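You operate a simulated robot arm through the tools that you are given. There is no shell and no other tool.

The job below is to be done with a simulated robot arm. You get a single attempt, and the scene is never put back.

## Task
Put things in order on the packing table top. At the end: the blue strap pad stands where the green pass tag stood; the blue element stands on top of the white door trim; the green pass tag stands where the white spare coupler stood; the white spare coupler stands on top of the cream dispatch slip; whatever was shut is shut again. Leave all else as you found it, and nothing knocked over.

The check looks at the end state, three seconds after you hand in, the way a careful person would. Anything else that was tipped, shoved, dropped, spilled or broken makes it a failure.

## Robot
A 6-joint arm with a two-finger parallel gripper, fixed in place. Base frame: the origin is on the floor under the middle of its stand, x ahead of it, y to its left, z up; the work surface is at about z = 0.8. Readings come in m, degrees, newtons and seconds.
With the tool pointing down near the work surface it reaches from about 0.24 to 0.64 m from the base axis. Its first joint turns from -66.0 to 66.0 degrees. Payload 2.7 kg.
The TCP is the grasp point between the finger pads, 0.023 m short of the fingertips. In the tool frame z runs along the fingers and y along their closing line. The gripper opens to 0.094 m. The fingers are 0.038 m wide and 0.01 m thick; the gripper's body (0.054 by 0.096 m) begins 0.039 m behind the TCP.
Orientation is told as [roll, pitch, yaw] about the base's x, y, z axes, in that order, counted from this pose: with the fingers straight down and closing along the base's y, the tool's x points along the base's -x, its y along +y and its z along -z.

## Interface
- The arm moves only by the tool step_arm. Its arguments are lists of equal length, an entry for each row: "travel": the shift along the tool's x, y, z in m, a list of three; "rot": the turn, a rotation vector about the tool's x, y, z in degrees, a list of three. In form: {"travel": [[x, y, z], ...], "rot": [[wx, wy, wz], ...]}. A call has 1 to 20 rows; each row shifts and turns the commanded pose from where the row before left it, along the tool's axes as they then stand. "claw" is the gripper command, from -1 (fully open) to 1 (shut), values between in proportion, set as the call begins (left out, the last holds). Each row takes 0.2 s and may step no farther than 0.05 m and 8.6 degrees from the row before; otherwise, or with a gripper value out of range, the whole call is refused. A pose out of reach is approached as far as the arm can. The call stops where the force on the tool passes 40 N (or 10 N more than at its start, if that is more) or the arm is blocked; 0.2 s more then pass. Each finger travels about 0.045 m/s and halts on what it meets, pressing with about 42 N; the grip force reading is that of the motor and also rises with nothing between the fingers. The clock runs only during rows and for 0.2 s after the last one: add rows that do not move to give the fingers time. The reply holds the time, the measured pose of the TCP, the force on the tool along the base axes, the opening and the grip force, in the units named above and with some noise, with the torque about the TCP (base axes, N m) and any sound that the robot's microphone picked up.
- Cameras (640 x 400 px; columns grow to the right, rows downward): "scene" is fixed at [0.0837, -0.4434, 1.3928]; the picture's right is [0.66, -0.75, 0.00], its down [-0.48, -0.43, -0.77] and it looks along [0.57, 0.51, -0.64] (base axes); focal length 275 px, centre (320, 200). "wrist" rides on the gripper at [0.087, 0.016, -0.074] in the tool frame; the picture's right is [-0.18, 0.98, 0.00], its down [-0.58, -0.11, -0.81] and it looks along [-0.79, -0.15, 0.59] (tool axes); focal length 243 px, centre (320, 200). There is no depth. A picture from a camera that has moved, and an enlarged one, comes with that camera's place and axes in the base frame and with its lens.
- get_image(camera): a new picture of that camera. It takes no simulated time.
- zoom(camera, box): a new picture of the part [left, top, right, bottom] of that camera's present view, enlarged. It takes no simulated time.
- job_done(): hands the job in; it is judged then, once.

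Nothing tells you positions but the pictures and the camera data. Unless the task says otherwise, let go and move clear before handing in.

The tools are called after ">>>" by a JSON object that holds its "api" and its "payload". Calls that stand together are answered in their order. step_arm: Moves the arm, as the interface text tells. Its arguments: {"type":"object","properties":{"travel":{"type":"array","items":{"type":"array","items":{"type":"number"}}},"rot":{"type":"array","items":{"type":"array","items":{"type":"number"}}},"claw":{"type":"number"}},"required":["travel","rot"]} The other tools are called the same way: get_image (camera) takes a picture; zoom (camera, box) takes an enlarged picture of a part of a camera's view; job_done () hands the job in.

At the start:

```text
t: 0.0
tool_pos: [0.3421, -0.0093, 1.1534]
ee_rot: [0.0, -0.1, 0.1]
contact_force: [0.6, 0.0, -0.5]
wrist_torque: [0.01, 0.0, 0.03]
opening: 0.0936
gripper_force: 0.0
```

scene: 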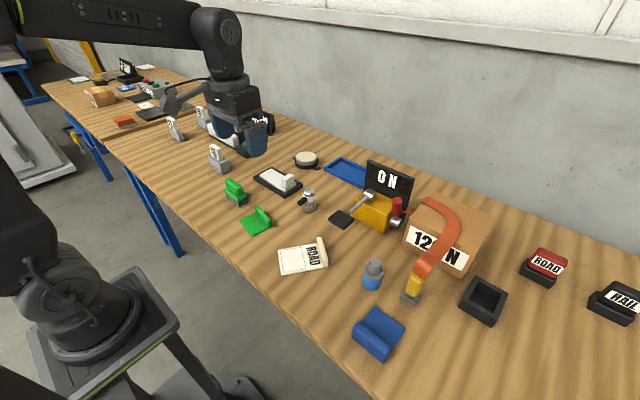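
wrist: 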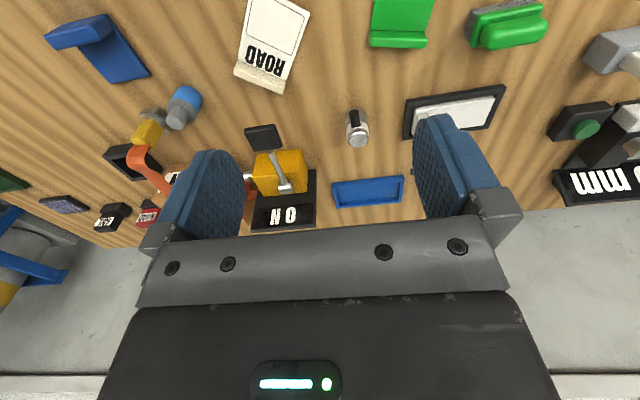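

I see a packing table with many small items; I'll look closer at each before deciding which is which. Next I take enlarged pictures.

>>> {"api": "zoom", "payload": {"camera": "scene", "box": [180, 120, 340, 220]}}

>>> {"api": "zoom", "payload": {"camera": "scene", "box": [320, 150, 480, 250]}}

>>> {"api": "zoom", "payload": {"camera": "scene", "box": [200, 180, 360, 280]}}

>>> {"api": "zoom", "payload": {"camera": "scene", "box": [340, 220, 532, 370]}}

>>> {"api": "zoom", "payload": {"camera": "scene", "box": [480, 220, 640, 340]}}

>>> {"api": "zoom", "payload": {"camera": "scene", "box": [30, 40, 230, 170]}}

>>> {"api": "zoom", "payload": {"camera": "wrist", "box": [0, 0, 320, 240]}}

>>> {"api": "zoom", "payload": {"camera": "wrist", "box": [320, 0, 640, 240]}}

```text
4.00 times, centred on (260, 170) of scene
camera zoom: at [0.0837, -0.4434, 1.3928], right [0.66, -0.75, 0.0], down [-0.48, -0.43, -0.77], along [0.57, 0.51, -0.64], focal length 1101 px, centre (560, 320)
```

zoom: 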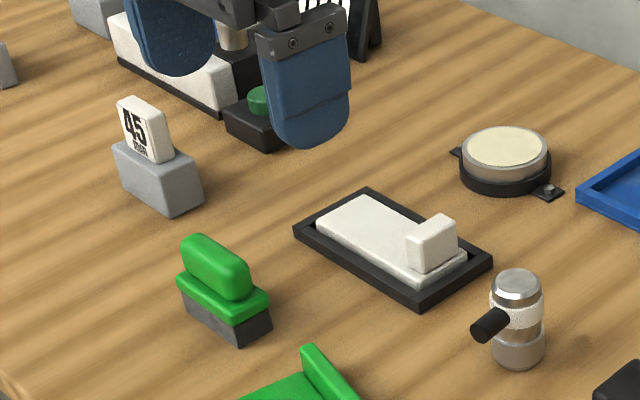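

```text
4.00 times, centred on (400, 200) of scene
camera zoom: at [0.0837, -0.4434, 1.3928], right [0.66, -0.75, 0.0], down [-0.48, -0.43, -0.77], along [0.57, 0.51, -0.64], focal length 1101 px, centre (0, 200)
```

zoom: 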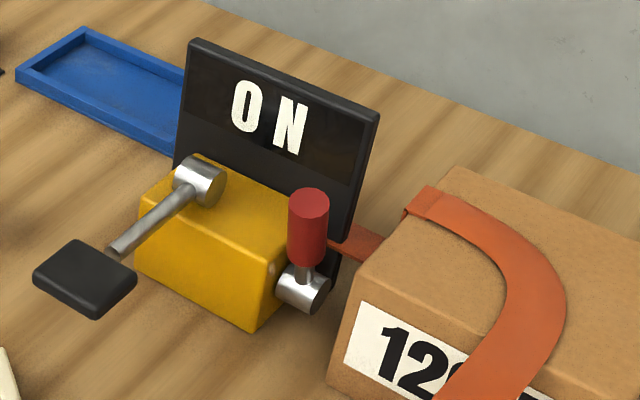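

```text
4.00 times, centred on (280, 230) of scene
camera zoom: at [0.0837, -0.4434, 1.3928], right [0.66, -0.75, 0.0], down [-0.48, -0.43, -0.77], along [0.57, 0.51, -0.64], focal length 1101 px, centre (480, 80)
```

zoom: 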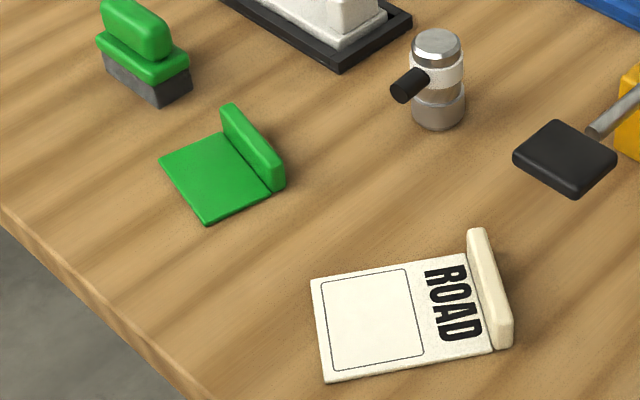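

```text
2.67 times, centred on (436, 295) of scene
camera zoom: at [0.0837, -0.4434, 1.3928], right [0.66, -0.75, 0.0], down [-0.48, -0.43, -0.77], along [0.57, 0.51, -0.64], focal length 734 px, centre (11, -53)
```

zoom: 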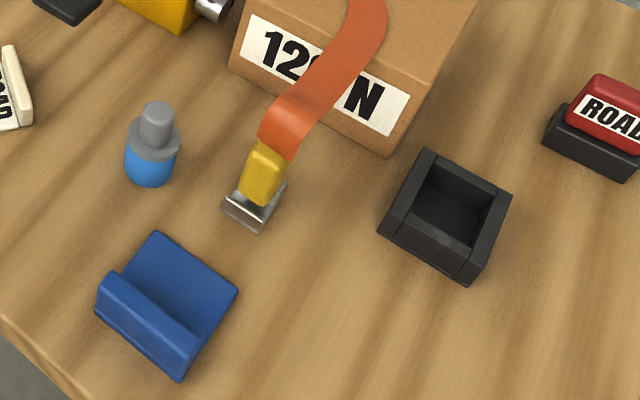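

```text
3.33 times, centred on (560, 280) of scene
camera zoom: at [0.0837, -0.4434, 1.3928], right [0.66, -0.75, 0.0], down [-0.48, -0.43, -0.77], along [0.57, 0.51, -0.64], focal length 917 px, centre (-480, -67)
```

zoom: 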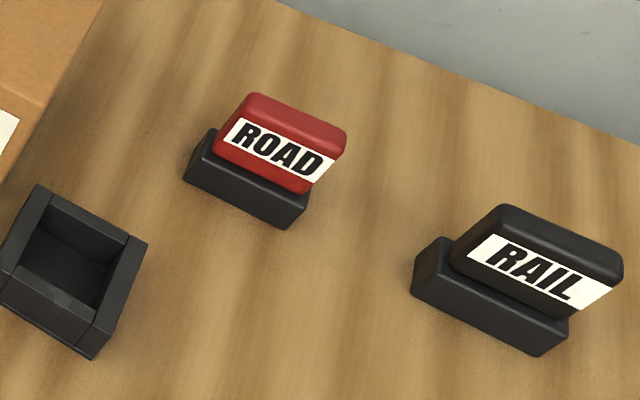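

```text
3.08 times, centred on (130, 105) of scene
camera zoom: at [0.0837, -0.4434, 1.3928], right [0.66, -0.75, 0.0], down [-0.48, -0.43, -0.77], along [0.57, 0.51, -0.64], focal length 847 px, centre (905, 492)
```

zoom: 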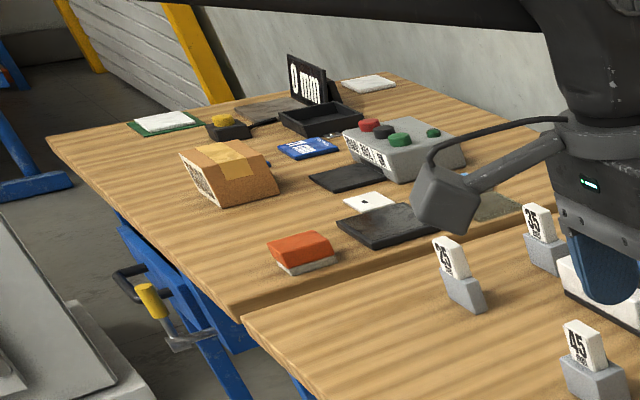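

```text
1.67 times, centred on (160, 120) of wrist
camera zoom: at [0.2548, 0.0066, 1.2274], right [0.18, 0.98, 0.0], down [0.58, -0.11, 0.81], along [0.79, -0.15, -0.59], focal length 404 px, centre (587, 333)
```

zoom: 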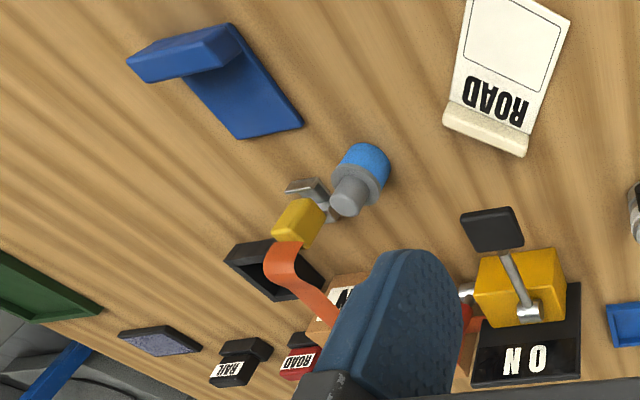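

```text
1.67 times, centred on (480, 120) of wrist
camera zoom: at [0.2548, 0.0066, 1.2274], right [0.18, 0.98, 0.0], down [0.58, -0.11, 0.81], along [0.79, -0.15, -0.59], focal length 404 px, centre (53, 333)
```

zoom: 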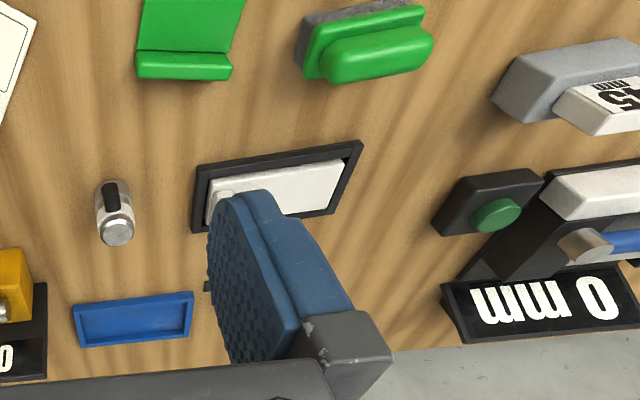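

The flat L-shaped pieces (blue pad, green tag, cream slip, white trim in a black frame) and two upright parts (blue element, coupler with white band) look like the named things. I'll move the wrist camera lower for closer views before touching anything.

>>> {"api": "step_arm", "payload": {"travel": [[-0.012, 0.026, 0.03], [-0.012, 0.026, 0.03], [-0.012, 0.026, 0.03], [-0.012, 0.026, 0.03], [-0.01, 0.025, 0.03]], "rot": [[0, 0, 0], [0, 0, 0], [0, 0, 0], [0, 0, 0], [0, 0, 0]], "claw": -1}}

>>> {"api": "get_image", "payload": {"camera": "wrist"}}

>>> {"api": "get_image", "payload": {"camera": "scene"}}

```text
t: 1.2
tool_pos: [0.4003, 0.12, 1.0048]
ee_rot: [0.1, 0.0, 0.1]
contact_force: [-0.6, -0.3, 0.3]
wrist_torque: [0.0, -0.04, -0.01]
opening: 0.094
gripper_force: 0.0
```

```text
taken
camera wrist: at [0.3125, 0.137, 1.0792], right [0.18, 0.98, 0.0], down [0.58, -0.11, 0.81], along [0.79, -0.15, -0.59], focal length 243 px, centre (320, 200)
```

wrist: 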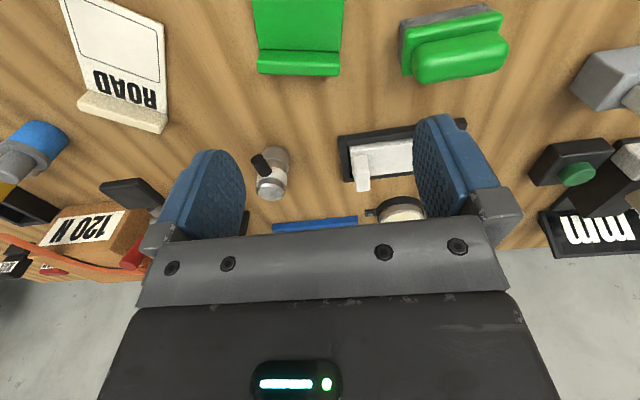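

```text
taken
```

scene: 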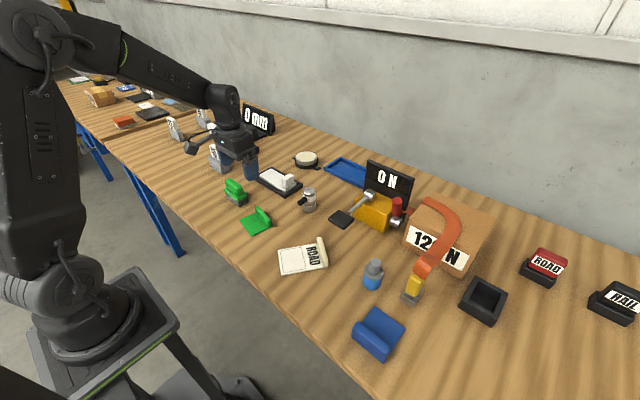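

>>> {"api": "zoom", "payload": {"camera": "wrist", "box": [220, 0, 540, 220]}}

>>> {"api": "zoom", "payload": {"camera": "wrist", "box": [0, 60, 240, 230]}}

>>> {"api": "zoom", "payload": {"camera": "scene", "box": [230, 150, 330, 240]}}

>>> {"api": "zoom", "payload": {"camera": "scene", "box": [150, 90, 310, 200]}}

```text
1.82 times, centred on (380, 110) of wrist
camera zoom: at [0.3125, 0.137, 1.0792], right [0.18, 0.98, 0.0], down [0.58, -0.11, 0.81], along [0.79, -0.15, -0.59], focal length 441 px, centre (211, 364)
```

zoom: 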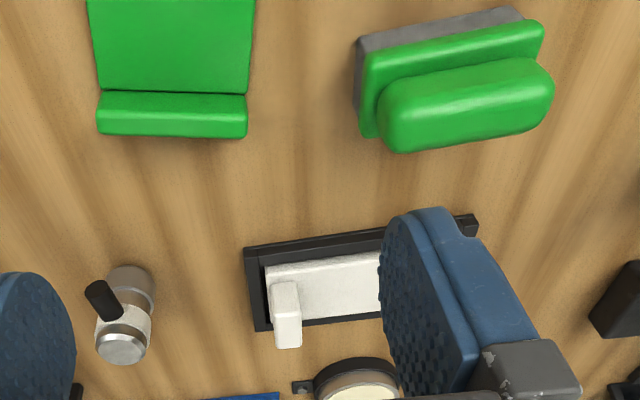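

```text
2.35 times, centred on (120, 145) of wrist
camera zoom: at [0.3125, 0.137, 1.0792], right [0.18, 0.98, 0.0], down [0.58, -0.11, 0.81], along [0.79, -0.15, -0.59], focal length 571 px, centre (791, 329)
```

zoom: 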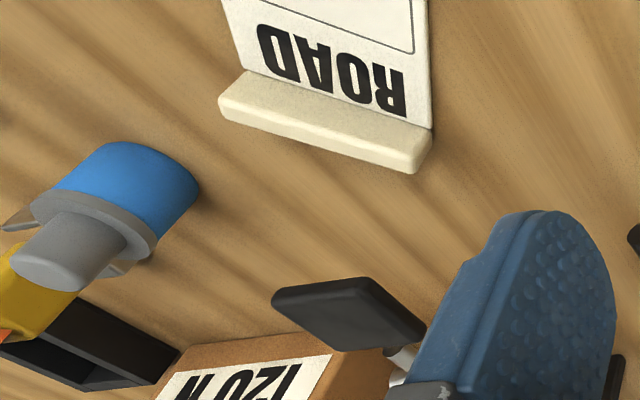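

```text
4.44 times, centred on (280, 195) of scene
camera zoom: at [0.0837, -0.4434, 1.3928], right [0.66, -0.75, 0.0], down [-0.48, -0.43, -0.77], along [0.57, 0.51, -0.64], focal length 1223 px, centre (498, 222)
```

zoom: 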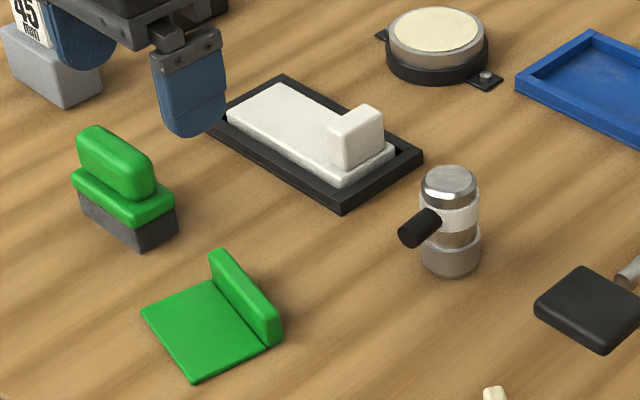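

```text
3.64 times, centred on (230, 145) of scene
camera zoom: at [0.0837, -0.4434, 1.3928], right [0.66, -0.75, 0.0], down [-0.48, -0.43, -0.77], along [0.57, 0.51, -0.64], focal length 1001 px, centre (647, 400)
```

zoom: 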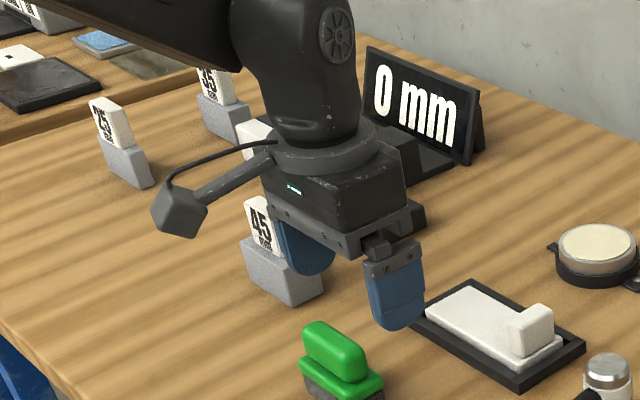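

The white plate sits in an open black frame, and the coupler stands free on the table. Next I look at the blue pad, the blue element and the strap from closer up.

>>> {"api": "step_arm", "payload": {"travel": [[0.01, -0.042, 0], [0.01, -0.042, 0], [0.01, -0.042, 0], [0.01, -0.042, 0], [0.01, -0.042, 0], [0.01, -0.042, 0], [0.01, -0.042, 0], [0.01, -0.042, 0], [0.01, -0.042, 0]], "rot": [[0, 0, 0], [0, 0, 0], [0, 0, 0], [0, 0, 0], [0, 0, 0], [0, 0, 0], [0, 0, 0], [0, 0, 0], [0, 0, 0]]}}

>>> {"api": "get_image", "payload": {"camera": "wrist"}}

>>> {"api": "zoom", "payload": {"camera": "wrist", "box": [200, 0, 440, 180]}}

```text
t: 3.2
tool_pos: [0.3128, -0.2582, 1.0037]
ee_rot: [0.0, -0.1, 0.2]
contact_force: [-0.6, -0.6, 0.5]
wrist_torque: [0.03, 0.04, 0.02]
opening: 0.0938
gripper_force: 0.1
```

```text
taken
camera wrist: at [0.2251, -0.2428, 1.077], right [0.18, 0.98, 0.0], down [0.58, -0.11, 0.81], along [0.79, -0.15, -0.59], focal length 243 px, centre (320, 200)
```

wrist: 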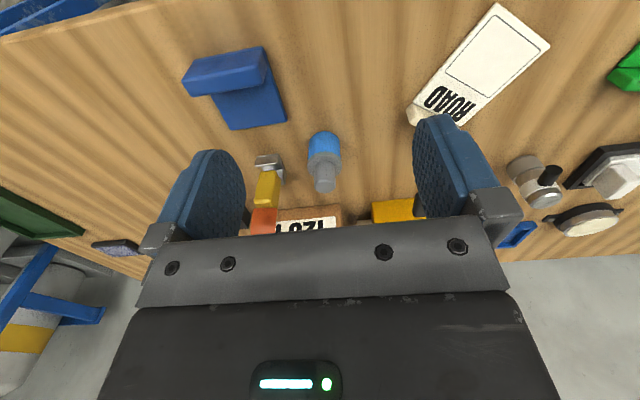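

```text
2.22 times, centred on (320, 90) of wrist
camera zoom: at [0.2251, -0.2428, 1.077], right [0.18, 0.98, 0.0], down [0.58, -0.11, 0.81], along [0.79, -0.15, -0.59], focal length 539 px, centre (320, 444)
```

zoom: 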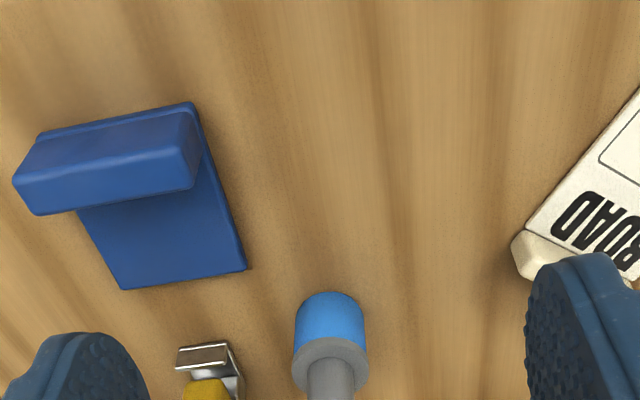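

The coupler sits near (0.563, 0.027), the blue element near (0.464, -0.279), the pad near (0.368, -0.359), the green tag near (0.398, 0.10), the slip near (0.393, -0.097) and the white plate near (0.595, 0.21). I start with the coupler and hover above it to measure it more exactly.

>>> {"api": "step_arm", "payload": {"travel": [[-0.031, 0.0355, 0.0], [-0.031, 0.0355, 0.0], [-0.031, 0.0355, 0.0], [-0.031, 0.0355, 0.0], [-0.031, 0.0355, 0.0], [-0.031, 0.0355, 0.0], [-0.031, 0.0355, 0.0], [-0.033, 0.0355, 0.02]], "rot": [[0, 0, 0], [0, 0, 0], [0, 0, 0], [0, 0, 0], [0, 0, 0], [0, 0, 0], [0, 0, 0], [0, 0, 0]]}}

>>> {"api": "get_image", "payload": {"camera": "wrist"}}

>>> {"api": "zoom", "payload": {"camera": "wrist", "box": [240, 20, 400, 120]}}

>>> {"api": "zoom", "payload": {"camera": "scene", "box": [240, 140, 380, 230]}}

```text
refused: row 8 steps farther than a row can; nothing moved
```

```text
taken
camera wrist: at [0.2251, -0.2428, 1.077], right [0.18, 0.98, 0.0], down [0.58, -0.11, 0.81], along [0.79, -0.15, -0.59], focal length 243 px, centre (320, 200)
```

wrist: 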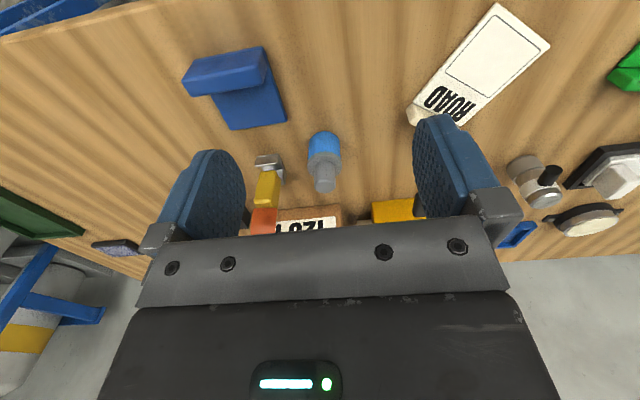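

```text
4.00 times, centred on (320, 70) of wrist
camera zoom: at [0.2251, -0.2428, 1.077], right [0.18, 0.98, 0.0], down [0.58, -0.11, 0.81], along [0.79, -0.15, -0.59], focal length 970 px, centre (320, 720)
```

zoom: 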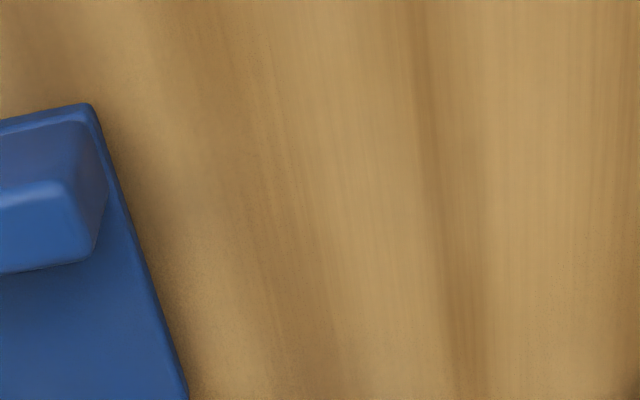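

```text
4.44 times, centred on (310, 185) of scene
camera zoom: at [0.0837, -0.4434, 1.3928], right [0.66, -0.75, 0.0], down [-0.48, -0.43, -0.77], along [0.57, 0.51, -0.64], focal length 1223 px, centre (364, 267)
```

zoom: 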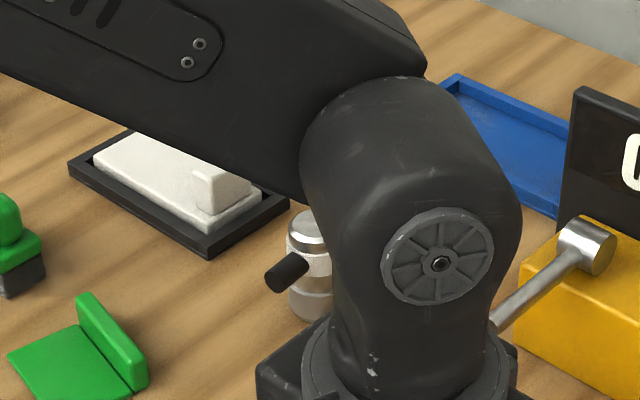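

Nothing moved, since one row was too long. As I'm already close to the blue element, I'll take that first and hover above it to measure.

>>> {"api": "step_arm", "payload": {"travel": [[-0.0375, -0.005, 0.002], [-0.0375, -0.005, 0.002], [-0.0375, -0.005, 0.002], [-0.038, -0.005, 0.002]], "rot": [[0, 0, 0], [0, 0, 0], [0, 0, 0], [0, 0, 0]]}}

>>> {"api": "get_image", "payload": {"camera": "wrist"}}

>>> {"api": "zoom", "payload": {"camera": "wrist", "box": [240, 0, 400, 100]}}

>>> {"api": "get_image", "payload": {"camera": "scene"}}

```text
t: 4.2
tool_pos: [0.4609, -0.2767, 0.9939]
ee_rot: [0.1, 0.0, 0.2]
contact_force: [0.0, -0.3, 1.1]
wrist_torque: [0.01, -0.01, 0.03]
opening: 0.0938
gripper_force: 0.2
```

```text
taken
camera wrist: at [0.3743, -0.2606, 1.0684], right [0.18, 0.98, 0.0], down [0.58, -0.11, 0.81], along [0.79, -0.15, -0.59], focal length 243 px, centre (320, 200)
```

wrist: 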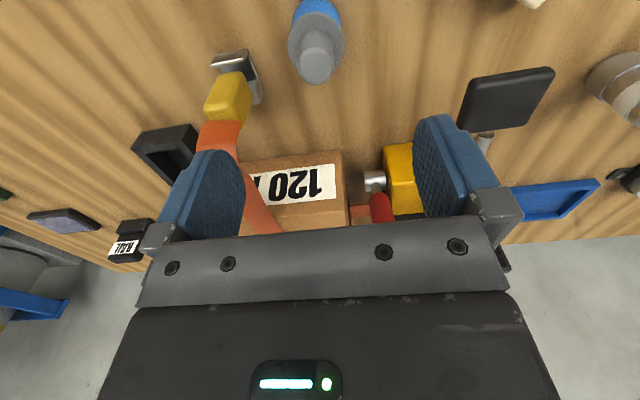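

```text
4.00 times, centred on (320, 50) of wrist
camera zoom: at [0.3743, -0.2606, 1.0684], right [0.18, 0.98, 0.0], down [0.58, -0.11, 0.81], along [0.79, -0.15, -0.59], focal length 970 px, centre (320, 800)
```

zoom: 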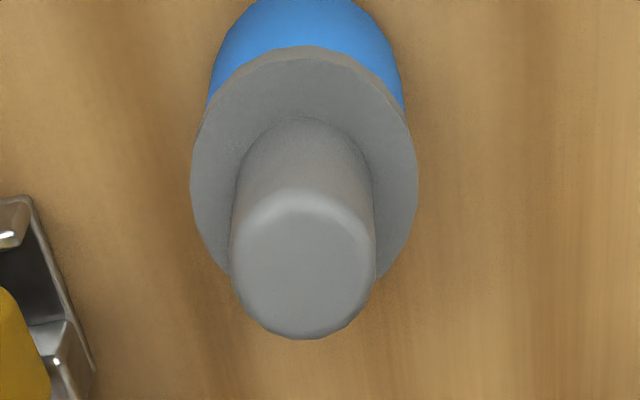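

```text
taken
```

scene: 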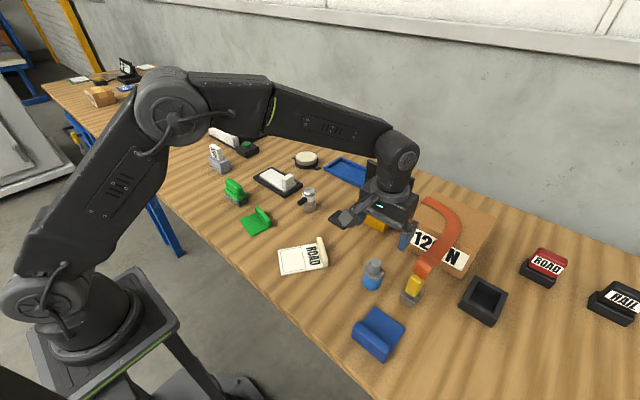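

The element's knob is about 27 mm across and centred near (0.46, -0.279), with the strap tag at least 7 cm off to the side. I narrow the gripper and lower it to just above the knob to check alignment.

>>> {"api": "step_arm", "payload": {"travel": [[0, -0.0025, 0.03], [0, 0, 0.03], [0, 0, 0.018]], "rot": [[0, 0, 0], [0, 0, 0], [0, 0, 0]], "claw": -0.28}}

>>> {"api": "get_image", "payload": {"camera": "wrist"}}

>>> {"api": "zoom", "payload": {"camera": "scene", "box": [330, 200, 470, 300]}}

```text
t: 5.0
tool_pos: [0.461, -0.2801, 0.9162]
ee_rot: [0.0, -0.2, 0.2]
contact_force: [-0.6, 0.9, -0.1]
wrist_torque: [0.0, 0.01, 0.01]
opening: 0.0604
gripper_force: 0.1
```

```text
taken
camera wrist: at [0.3739, -0.2635, 0.9919], right [0.18, 0.98, 0.0], down [0.58, -0.11, 0.81], along [0.79, -0.15, -0.59], focal length 243 px, centre (320, 200)
```

wrist: 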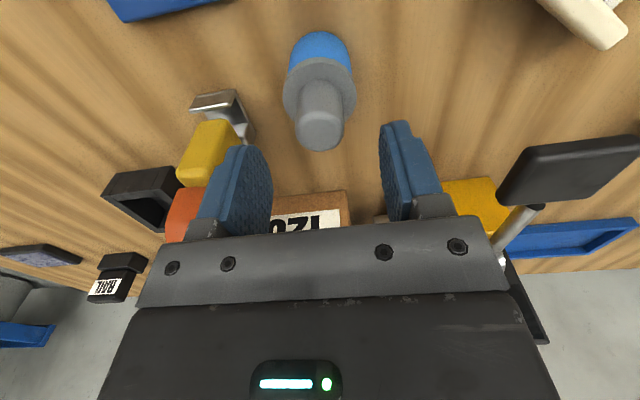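

```text
4.00 times, centred on (400, 250) of scene
camera zoom: at [0.0837, -0.4434, 1.3928], right [0.66, -0.75, 0.0], down [-0.48, -0.43, -0.77], along [0.57, 0.51, -0.64], focal length 1101 px, centre (0, 0)
```

zoom: 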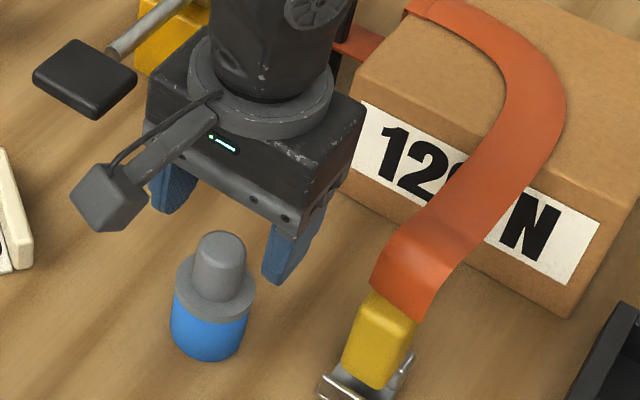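

The knob is centred between the fingers. I lower to grip height, close, and then lift slightly.

>>> {"api": "step_arm", "payload": {"travel": [[0, 0, 0.02], [0, 0, 0.02]], "rot": [[0, 0, 0], [0, 0, 0]]}}

>>> {"api": "get_image", "payload": {"camera": "wrist"}}

>>> {"api": "zoom", "payload": {"camera": "scene", "box": [330, 220, 450, 310]}}

```text
t: 5.6
tool_pos: [0.4609, -0.2818, 0.8767]
ee_rot: [0.0, 0.0, 0.1]
contact_force: [-0.5, -0.1, -1.2]
wrist_torque: [0.0, 0.01, -0.01]
opening: 0.0602
gripper_force: 0.1
```

```text
taken
camera wrist: at [0.3735, -0.2645, 0.9504], right [0.18, 0.98, 0.0], down [0.58, -0.11, 0.81], along [0.79, -0.15, -0.59], focal length 243 px, centre (320, 200)
```

wrist: 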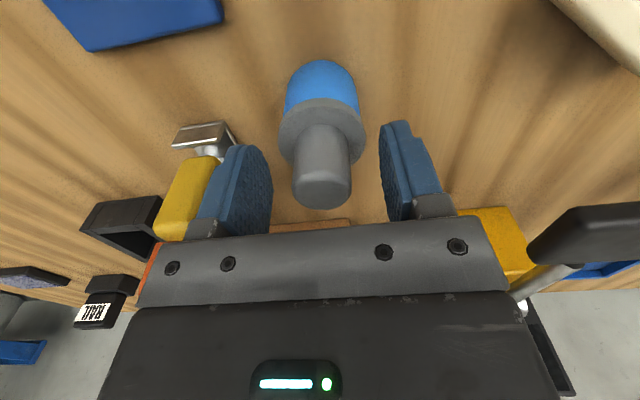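

```text
4.44 times, centred on (390, 265) of scene
camera zoom: at [0.0837, -0.4434, 1.3928], right [0.66, -0.75, 0.0], down [-0.48, -0.43, -0.77], along [0.57, 0.51, -0.64], focal length 1223 px, centre (9, -89)
```

zoom: 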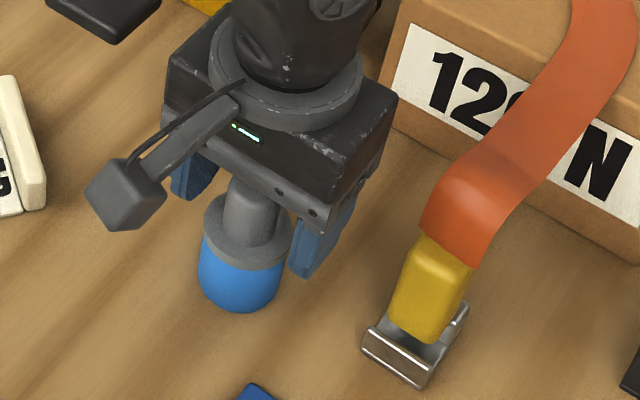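

The fingers straddle the knob well. Closing now.

>>> {"api": "step_arm", "payload": {"travel": [[0, 0.001, 0], [0, 0, 0], [0, 0, 0], [0, 0, 0], [0, 0, 0], [0, 0, 0]], "rot": [[0, 0, 0], [0, 0, 0], [0, 0, 0], [0, 0, 0], [0, 0, 0], [0, 0, 0]], "claw": 1}}

>>> {"api": "get_image", "payload": {"camera": "wrist"}}

```text
t: 7.0
tool_pos: [0.4616, -0.2806, 0.8773]
ee_rot: [0.0, -0.1, 0.1]
contact_force: [0.6, -1.1, 0.8]
wrist_torque: [-0.07, -0.01, 0.02]
opening: 0.0268
gripper_force: 41.7
```

```text
taken
camera wrist: at [0.3739, -0.2637, 0.9509], right [0.18, 0.98, 0.0], down [0.58, -0.11, 0.81], along [0.79, -0.15, -0.59], focal length 243 px, centre (320, 200)
```

wrist: 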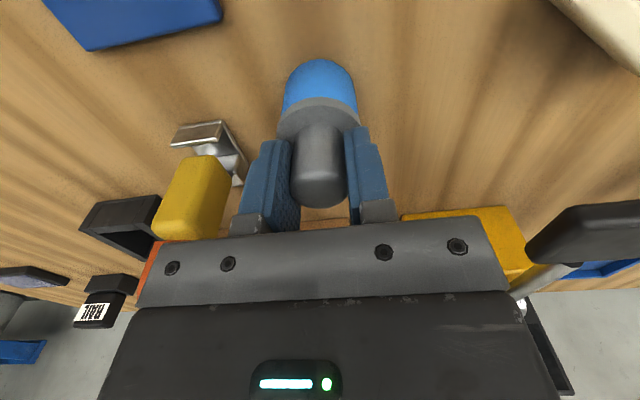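

The knob is gripped at 27 mm. I lift it slowly first, then higher.

>>> {"api": "step_arm", "payload": {"travel": [[0, 0, -0.01], [0, 0, -0.02], [0, 0, -0.03], [0, 0, -0.03], [0, 0, -0.04]], "rot": [[0, 0, 0], [0, 0, 0], [0, 0, 0], [0, 0, 0], [0, 0, 0]]}}

>>> {"api": "get_image", "payload": {"camera": "wrist"}}

>>> {"api": "get_image", "payload": {"camera": "scene"}}

```text
t: 8.2
tool_pos: [0.4624, -0.2803, 1.009]
ee_rot: [0.0, 0.0, 0.1]
contact_force: [0.4, 0.9, -1.6]
wrist_torque: [0.0, -0.01, -0.02]
opening: 0.0262
gripper_force: 41.6
```

```text
taken
camera wrist: at [0.3752, -0.2643, 1.083], right [0.18, 0.98, 0.0], down [0.58, -0.11, 0.81], along [0.79, -0.15, -0.59], focal length 243 px, centre (320, 200)
```

wrist: 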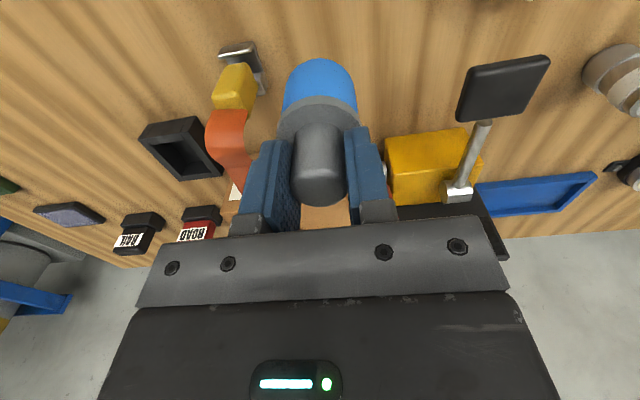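

```text
taken
```

scene: 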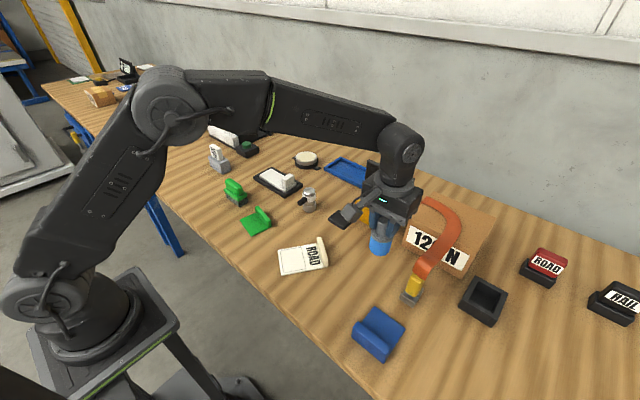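

The element is held and clear of the table. I carry it high across to the left side, stopping short of the white plate to measure it.

>>> {"api": "step_arm", "payload": {"travel": [[0.005, 0.043, -0.006], [0.005, 0.043, -0.006], [0.0, 0.043, -0.006], [0, 0.043, -0.006], [0, 0.043, -0.006], [0, 0.043, 0], [0, 0.043, 0], [0, 0.043, 0], [0, 0.043, 0], [0, 0.043, 0], [0, 0.043, 0], [0, 0.02, 0]], "rot": [[0, 0, 0], [0, 0, 0], [0, 0, 0], [0, 0, 0], [0, 0, 0], [0, 0, 0], [0, 0, 0], [0, 0, 0], [0, 0, 0], [0, 0, 0], [0, 0, 0], [0, 0, 0]]}}

>>> {"api": "get_image", "payload": {"camera": "wrist"}}

>>> {"api": "get_image", "payload": {"camera": "scene"}}

```text
t: 10.8
tool_pos: [0.4521, 0.2099, 1.0385]
ee_rot: [-0.1, -0.1, 0.1]
contact_force: [0.2, 0.7, -0.4]
wrist_torque: [-0.01, 0.03, 0.02]
opening: 0.026
gripper_force: 41.8
```

```text
taken
camera wrist: at [0.3655, 0.2272, 1.1127], right [0.18, 0.98, 0.0], down [0.58, -0.11, 0.81], along [0.79, -0.15, -0.59], focal length 243 px, centre (320, 200)
```

wrist: 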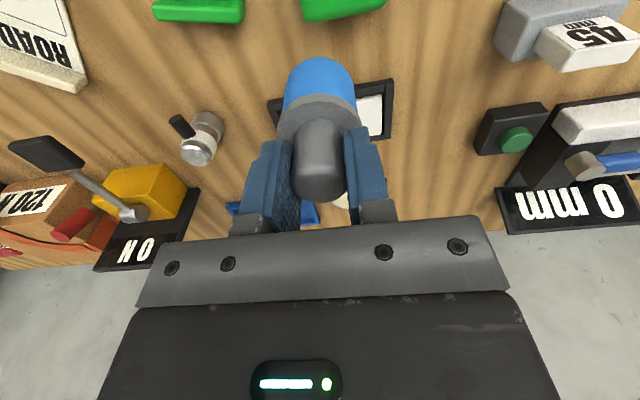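

```text
taken
```

scene: 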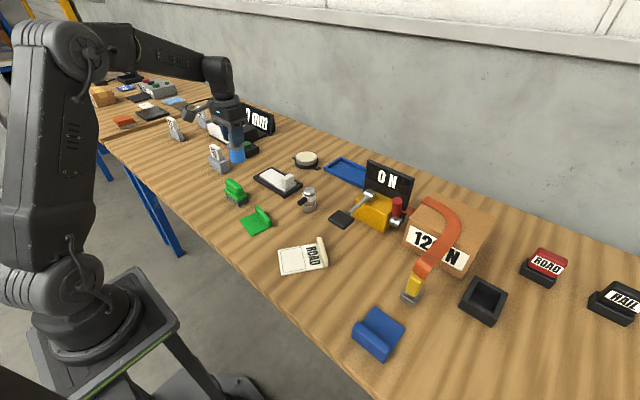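

The element hovers left of the plate, and the scene camera now has a free view of the white plate. I zoom there to get its geometry.

>>> {"api": "zoom", "payload": {"camera": "scene", "box": [245, 160, 309, 200]}}

>>> {"api": "zoom", "payload": {"camera": "wrist", "box": [240, 40, 420, 160]}}

```text
10.00 times, centred on (277, 180) of scene
camera zoom: at [0.0837, -0.4434, 1.3928], right [0.66, -0.75, 0.0], down [-0.48, -0.43, -0.77], along [0.57, 0.51, -0.64], focal length 2752 px, centre (750, 400)
```

zoom: 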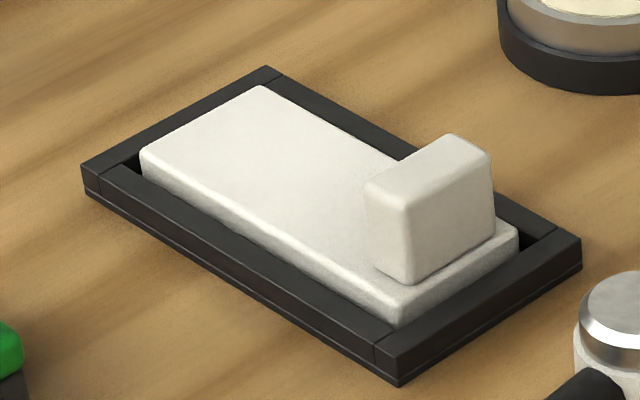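

```text
3.33 times, centred on (330, 100) of wrist
camera zoom: at [0.3655, 0.2272, 1.1127], right [0.18, 0.98, 0.0], down [0.58, -0.11, 0.81], along [0.79, -0.15, -0.59], focal length 809 px, centre (287, 533)
```

zoom: 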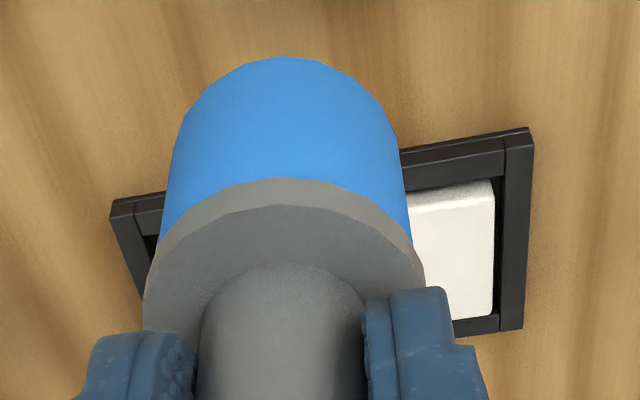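

The white plate spans roughly x 0.558–0.612 and y 0.137–0.278, with its upright block at the right (low y) end. I'll set the element on the flat part near (0.585, 0.214), so I move above it now.

>>> {"api": "step_arm", "payload": {"travel": [[-0.0335, 0.001, 0], [-0.0335, 0.001, 0], [-0.0335, 0.001, 0], [-0.0325, 0.001, 0], [0, 0, 0.04], [0, 0, 0.04]], "rot": [[0, 0, 0], [0, 0, 0], [0, 0, 0], [0, 0, 0], [0, 0, 0], [0, 0, 0]]}}

>>> {"api": "get_image", "payload": {"camera": "wrist"}}

>>> {"api": "zoom", "payload": {"camera": "scene", "box": [230, 120, 326, 200]}}

```text
t: 12.2
tool_pos: [0.5831, 0.2149, 0.9539]
ee_rot: [0.1, 0.0, 0.1]
contact_force: [0.3, -0.1, -0.7]
wrist_torque: [0.01, -0.03, -0.02]
opening: 0.0261
gripper_force: 41.7
```

```text
taken
camera wrist: at [0.4966, 0.2318, 1.0284], right [0.18, 0.98, 0.0], down [0.58, -0.11, 0.81], along [0.79, -0.15, -0.59], focal length 243 px, centre (320, 200)
```

wrist: 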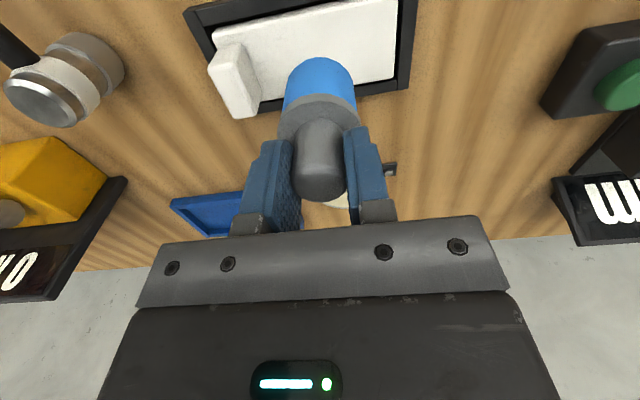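

```text
5.00 times, centred on (278, 160) of scene
camera zoom: at [0.0837, -0.4434, 1.3928], right [0.66, -0.75, 0.0], down [-0.48, -0.43, -0.77], along [0.57, 0.51, -0.64], focal length 1376 px, centre (530, 400)
```

zoom: 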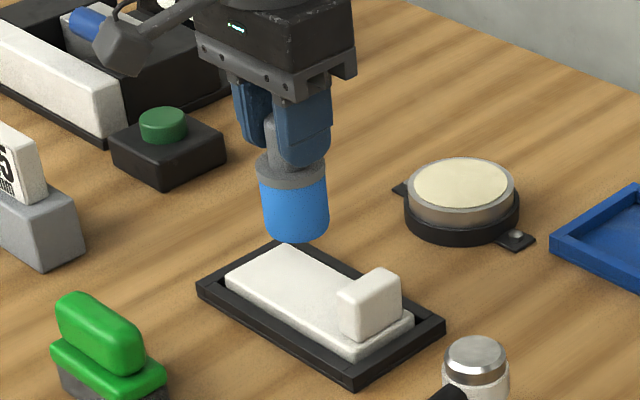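

The element is lined up over the flat part of the plate. I lower most of the way, then feel for contact in small steps.

>>> {"api": "step_arm", "payload": {"travel": [[-0.001, 0, 0.02], [0, 0, 0.02], [0, 0, 0.008]], "rot": [[0, 0, 0], [0, 0, 0], [0, 0, 0]]}}

>>> {"api": "zoom", "payload": {"camera": "scene", "box": [246, 140, 310, 200]}}

>>> {"api": "get_image", "payload": {"camera": "wrist"}}

```text
t: 13.0
tool_pos: [0.5844, 0.2162, 0.9076]
ee_rot: [0.0, -0.2, 0.2]
contact_force: [0.2, 0.0, -0.7]
wrist_torque: [-0.01, 0.01, -0.01]
opening: 0.0262
gripper_force: 41.9
```

```text
6.67 times, centred on (278, 170) of scene
camera zoom: at [0.0837, -0.4434, 1.3928], right [0.66, -0.75, 0.0], down [-0.48, -0.43, -0.77], along [0.57, 0.51, -0.64], focal length 1835 px, centre (600, 400)
```

zoom: 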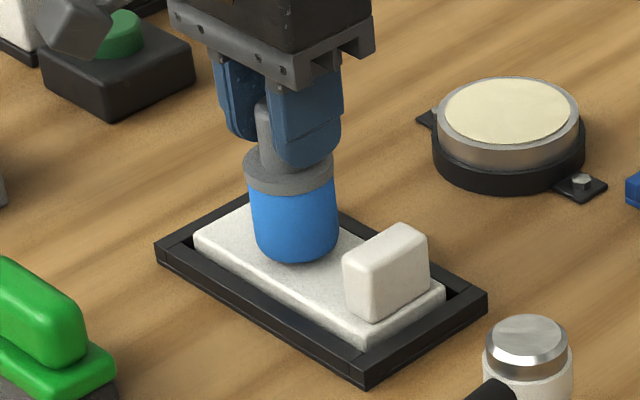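

```text
taken
camera wrist: at [0.4962, 0.2328, 0.9826], right [0.18, 0.98, 0.0], down [0.58, -0.11, 0.81], along [0.79, -0.15, -0.59], focal length 243 px, centre (320, 200)
```

wrist: 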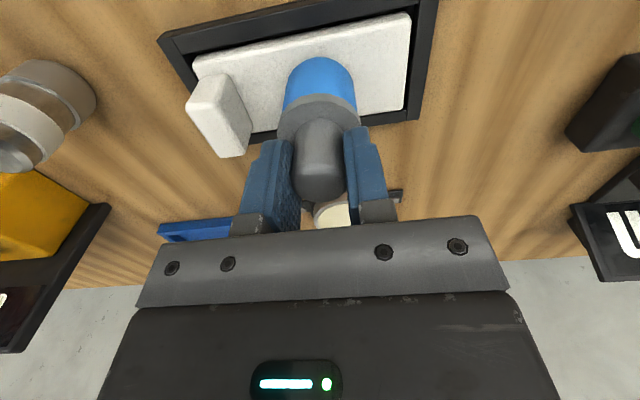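

>>> {"api": "step_arm", "payload": {"travel": [[0, 0, 0.003], [0, 0, 0.003], [0, 0, 0.002]], "rot": [[0, 0, 0], [0, 0, 0], [0, 0, 0]]}}

>>> {"api": "zoom", "payload": {"camera": "scene", "box": [258, 160, 306, 190]}}

```text
t: 13.8
tool_pos: [0.5832, 0.2169, 0.9022]
ee_rot: [0.0, -0.2, 0.1]
contact_force: [0.1, 0.8, -0.8]
wrist_torque: [0.0, -0.02, -0.03]
opening: 0.0259
gripper_force: 42.0
```

```text
13.33 times, centred on (282, 175) of scene
camera zoom: at [0.0837, -0.4434, 1.3928], right [0.66, -0.75, 0.0], down [-0.48, -0.43, -0.77], along [0.57, 0.51, -0.64], focal length 3669 px, centre (827, 533)
```

zoom: 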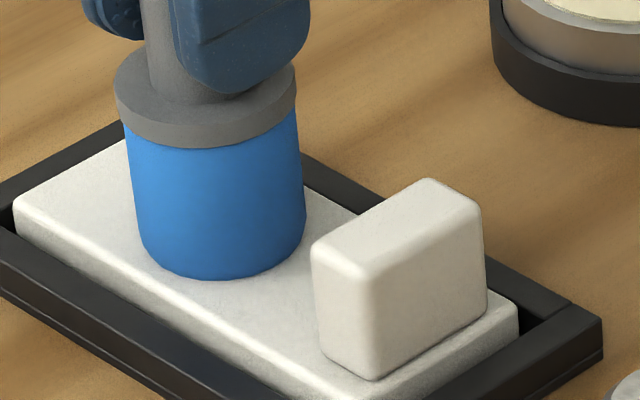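

>>> {"api": "step_arm", "payload": {"travel": [[0, 0, 0.002], [0, 0, 0.002]], "rot": [[0, 0, 0], [0, 0, 0]]}}

>>> {"api": "zoom", "payload": {"camera": "scene", "box": [258, 160, 306, 190]}}

```text
t: 14.4
tool_pos: [0.5846, 0.2163, 0.9017]
ee_rot: [0.1, -0.4, 0.1]
contact_force: [-6.3, -1.2, 24.4]
wrist_torque: [-0.09, 0.62, -0.03]
opening: 0.0262
gripper_force: 41.8
```

```text
13.33 times, centred on (282, 175) of scene
camera zoom: at [0.0831, -0.4436, 1.3928], right [0.66, -0.75, 0.0], down [-0.48, -0.43, -0.77], along [0.57, 0.51, -0.64], focal length 3669 px, centre (827, 533)
```

zoom: 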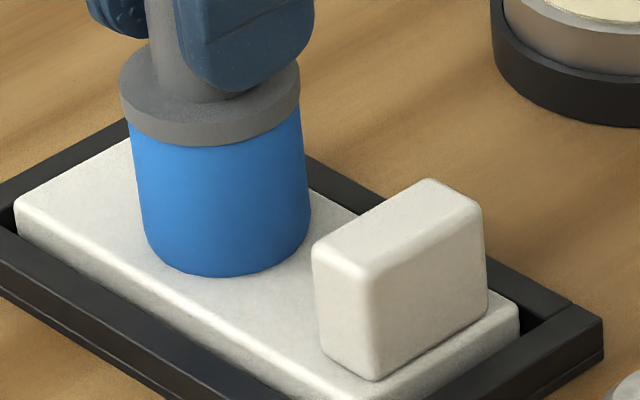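

Contact with the plate is made. I ease off the press by 2 mm and then open the fingers a little.

>>> {"api": "step_arm", "payload": {"travel": [[0, 0, -0.0015], [0, 0, -0.001]], "rot": [[0, 0, 0], [0, 0, 0]]}}

>>> {"api": "zoom", "payload": {"camera": "scene", "box": [258, 160, 306, 190]}}

```text
t: 15.0
tool_pos: [0.5847, 0.2156, 0.8996]
ee_rot: [0.2, -0.2, 0.0]
contact_force: [-1.2, 2.3, 23.0]
wrist_torque: [0.03, 0.11, -0.01]
opening: 0.0262
gripper_force: 41.7
```

```text
13.33 times, centred on (282, 175) of scene
camera zoom: at [0.0832, -0.4435, 1.3928], right [0.66, -0.75, 0.0], down [-0.48, -0.43, -0.77], along [0.57, 0.51, -0.64], focal length 3669 px, centre (827, 533)
```

zoom: 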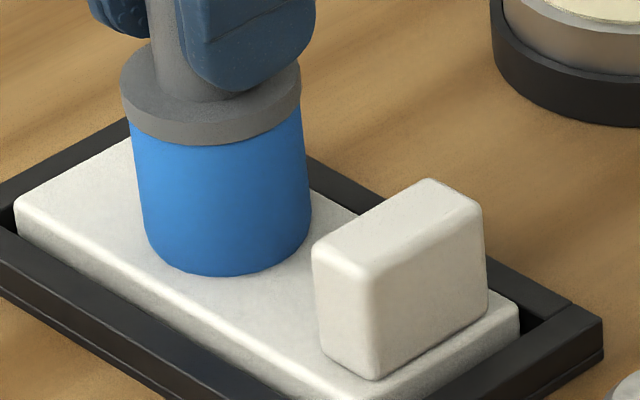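

>>> {"api": "step_arm", "payload": {"travel": [[0, 0, -0.001], [0, 0, -0.001], [0, 0, 0]], "rot": [[0, 0, 0], [0, 0, 0], [0, 0, 0]]}}

```text
t: 15.8
tool_pos: [0.5844, 0.2162, 0.9004]
ee_rot: [0.0, 0.0, 0.2]
contact_force: [1.6, 0.4, 6.7]
wrist_torque: [0.04, -0.27, 0.03]
opening: 0.0257
gripper_force: 41.6
```

>>> {"api": "step_arm", "payload": {"travel": [[0, 0, -0.0005], [0, 0, 0], [0, 0, 0], [0, 0, 0]], "rot": [[0, 0, 0], [0, 0, 0], [0, 0, 0], [0, 0, 0]], "claw": -0.2}}

>>> {"api": "zoom", "payload": {"camera": "scene", "box": [246, 140, 310, 200]}}

>>> {"api": "get_image", "payload": {"camera": "wrist"}}

```text
t: 16.8
tool_pos: [0.5843, 0.2158, 0.9019]
ee_rot: [0.0, 0.0, 0.1]
contact_force: [0.6, -0.6, -0.8]
wrist_torque: [-0.01, 0.0, 0.0]
opening: 0.0565
gripper_force: 0.1
```

```text
6.67 times, centred on (278, 170) of scene
camera zoom: at [0.0837, -0.4434, 1.3928], right [0.66, -0.75, 0.0], down [-0.48, -0.43, -0.77], along [0.57, 0.51, -0.64], focal length 1835 px, centre (600, 400)
```

zoom: 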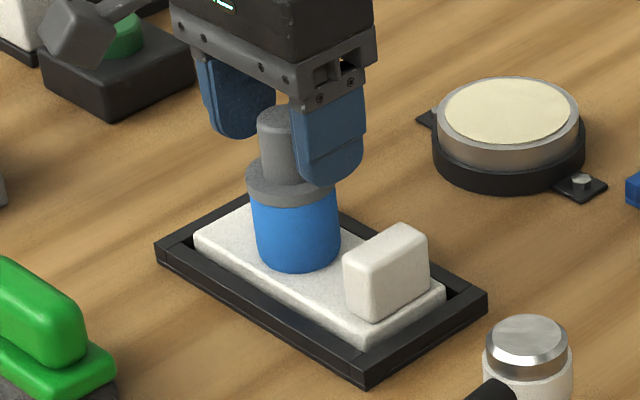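

```text
taken
camera wrist: at [0.4973, 0.2332, 0.9769], right [0.18, 0.98, 0.0], down [0.58, -0.11, 0.81], along [0.79, -0.15, -0.59], focal length 243 px, centre (320, 200)
```

wrist: 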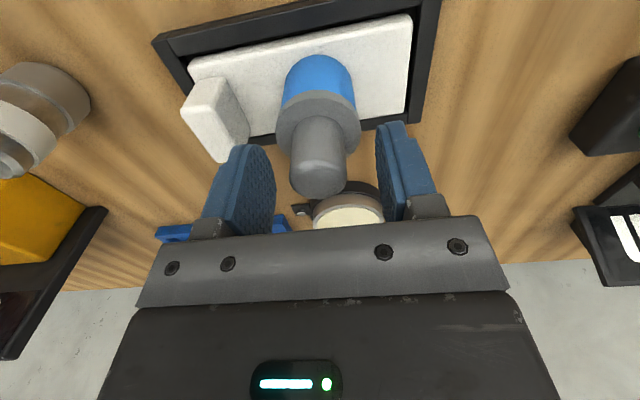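

The element now stands upright on the white plate and the fingers are clear of it. I go straight up, then move over to the coupler.

>>> {"api": "step_arm", "payload": {"travel": [[0, 0, -0.015], [0, 0, -0.03], [0, 0, -0.035], [0, -0.02, -0.03], [0.005, -0.04, 0], [0.005, -0.04, 0], [0.005, -0.045, 0], [0.005, -0.045, 0]], "rot": [[0, 0, 0], [0, 0, 0], [0, 0, 0], [0, 0, 0], [0, 0, 0], [0, 0, 0], [0, 0, 0], [0, 0, 0]]}}

>>> {"api": "get_image", "payload": {"camera": "wrist"}}

>>> {"api": "get_image", "payload": {"camera": "scene"}}

>>> {"api": "zoom", "payload": {"camera": "wrist", "box": [240, 0, 400, 120]}}

```text
t: 18.6
tool_pos: [0.5635, 0.0278, 1.0135]
ee_rot: [0.1, -0.2, 0.2]
contact_force: [0.1, -0.1, -0.1]
wrist_torque: [0.02, 0.03, 0.01]
opening: 0.0564
gripper_force: 0.0
```

```text
taken
camera wrist: at [0.4768, 0.0444, 1.0876], right [0.18, 0.98, 0.0], down [0.58, -0.11, 0.81], along [0.79, -0.15, -0.59], focal length 243 px, centre (320, 200)
```

wrist: 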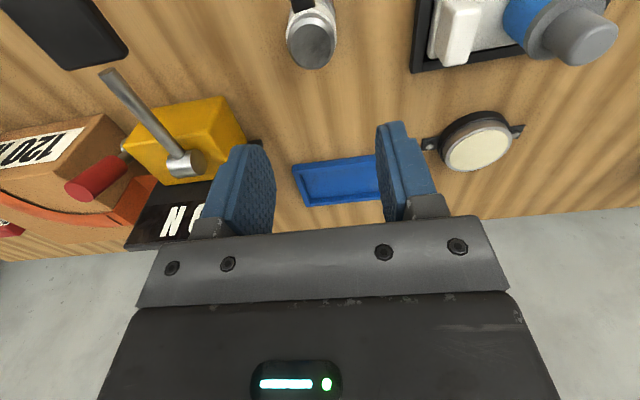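

```text
taken
```

scene: 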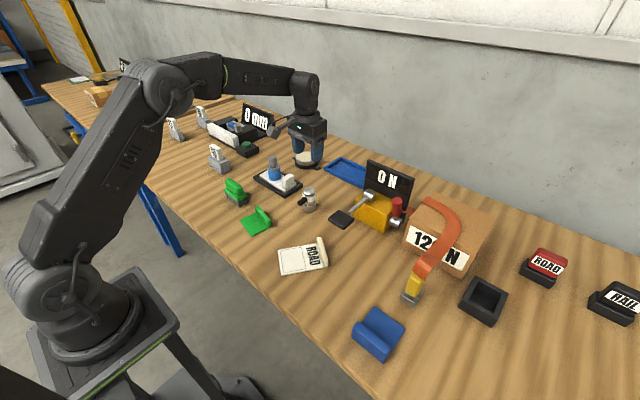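

```text
3.33 times, centred on (320, 60) of wrist
camera zoom: at [0.4768, 0.0444, 1.0876], right [0.18, 0.98, 0.0], down [0.58, -0.11, 0.81], along [0.79, -0.15, -0.59], focal length 809 px, centre (320, 667)
```

zoom: 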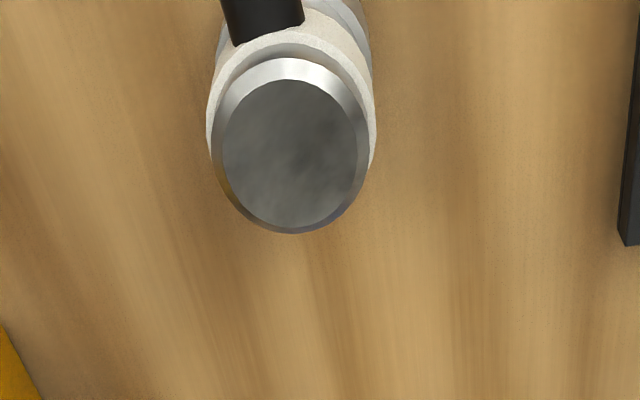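

The coupler's top is slightly right of the gripper axis, near (0.560, 0.022). I correct and come down to just above it with a wider opening.

>>> {"api": "step_arm", "payload": {"travel": [[0.002, -0.005, 0.03], [0, 0, 0.03], [0, 0, 0.02]], "rot": [[0, 0, 0], [0, 0, 0], [0, 0, 0]], "claw": -0.5}}

>>> {"api": "get_image", "payload": {"camera": "wrist"}}

>>> {"api": "zoom", "payload": {"camera": "scene", "box": [260, 140, 356, 220]}}

```text
t: 19.4
tool_pos: [0.5624, 0.0239, 0.9319]
ee_rot: [0.1, -0.1, 0.1]
contact_force: [-0.3, 0.7, -0.4]
wrist_torque: [0.02, -0.01, -0.04]
opening: 0.0707
gripper_force: 0.0
```

```text
taken
camera wrist: at [0.4758, 0.04, 1.0066], right [0.18, 0.98, 0.0], down [0.58, -0.11, 0.81], along [0.79, -0.15, -0.59], focal length 243 px, centre (320, 200)
```

wrist: 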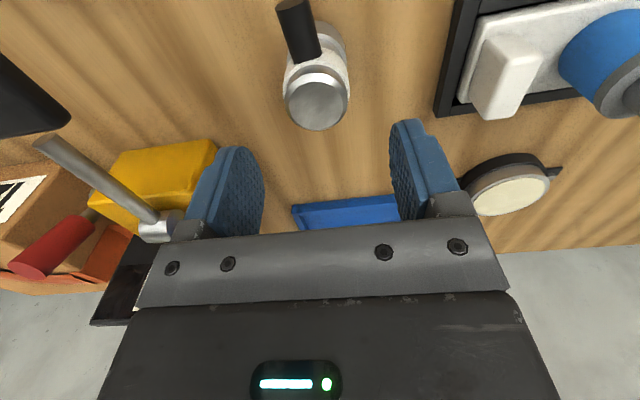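

```text
5.00 times, centred on (308, 180) of scene
camera zoom: at [0.0837, -0.4434, 1.3928], right [0.66, -0.75, 0.0], down [-0.48, -0.43, -0.77], along [0.57, 0.51, -0.64], focal length 1376 px, centre (380, 300)
```

zoom: 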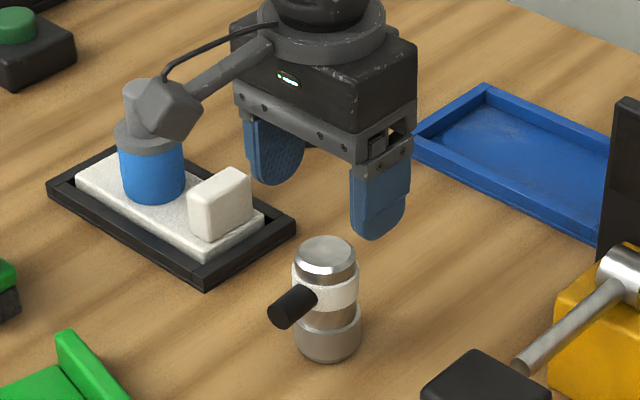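

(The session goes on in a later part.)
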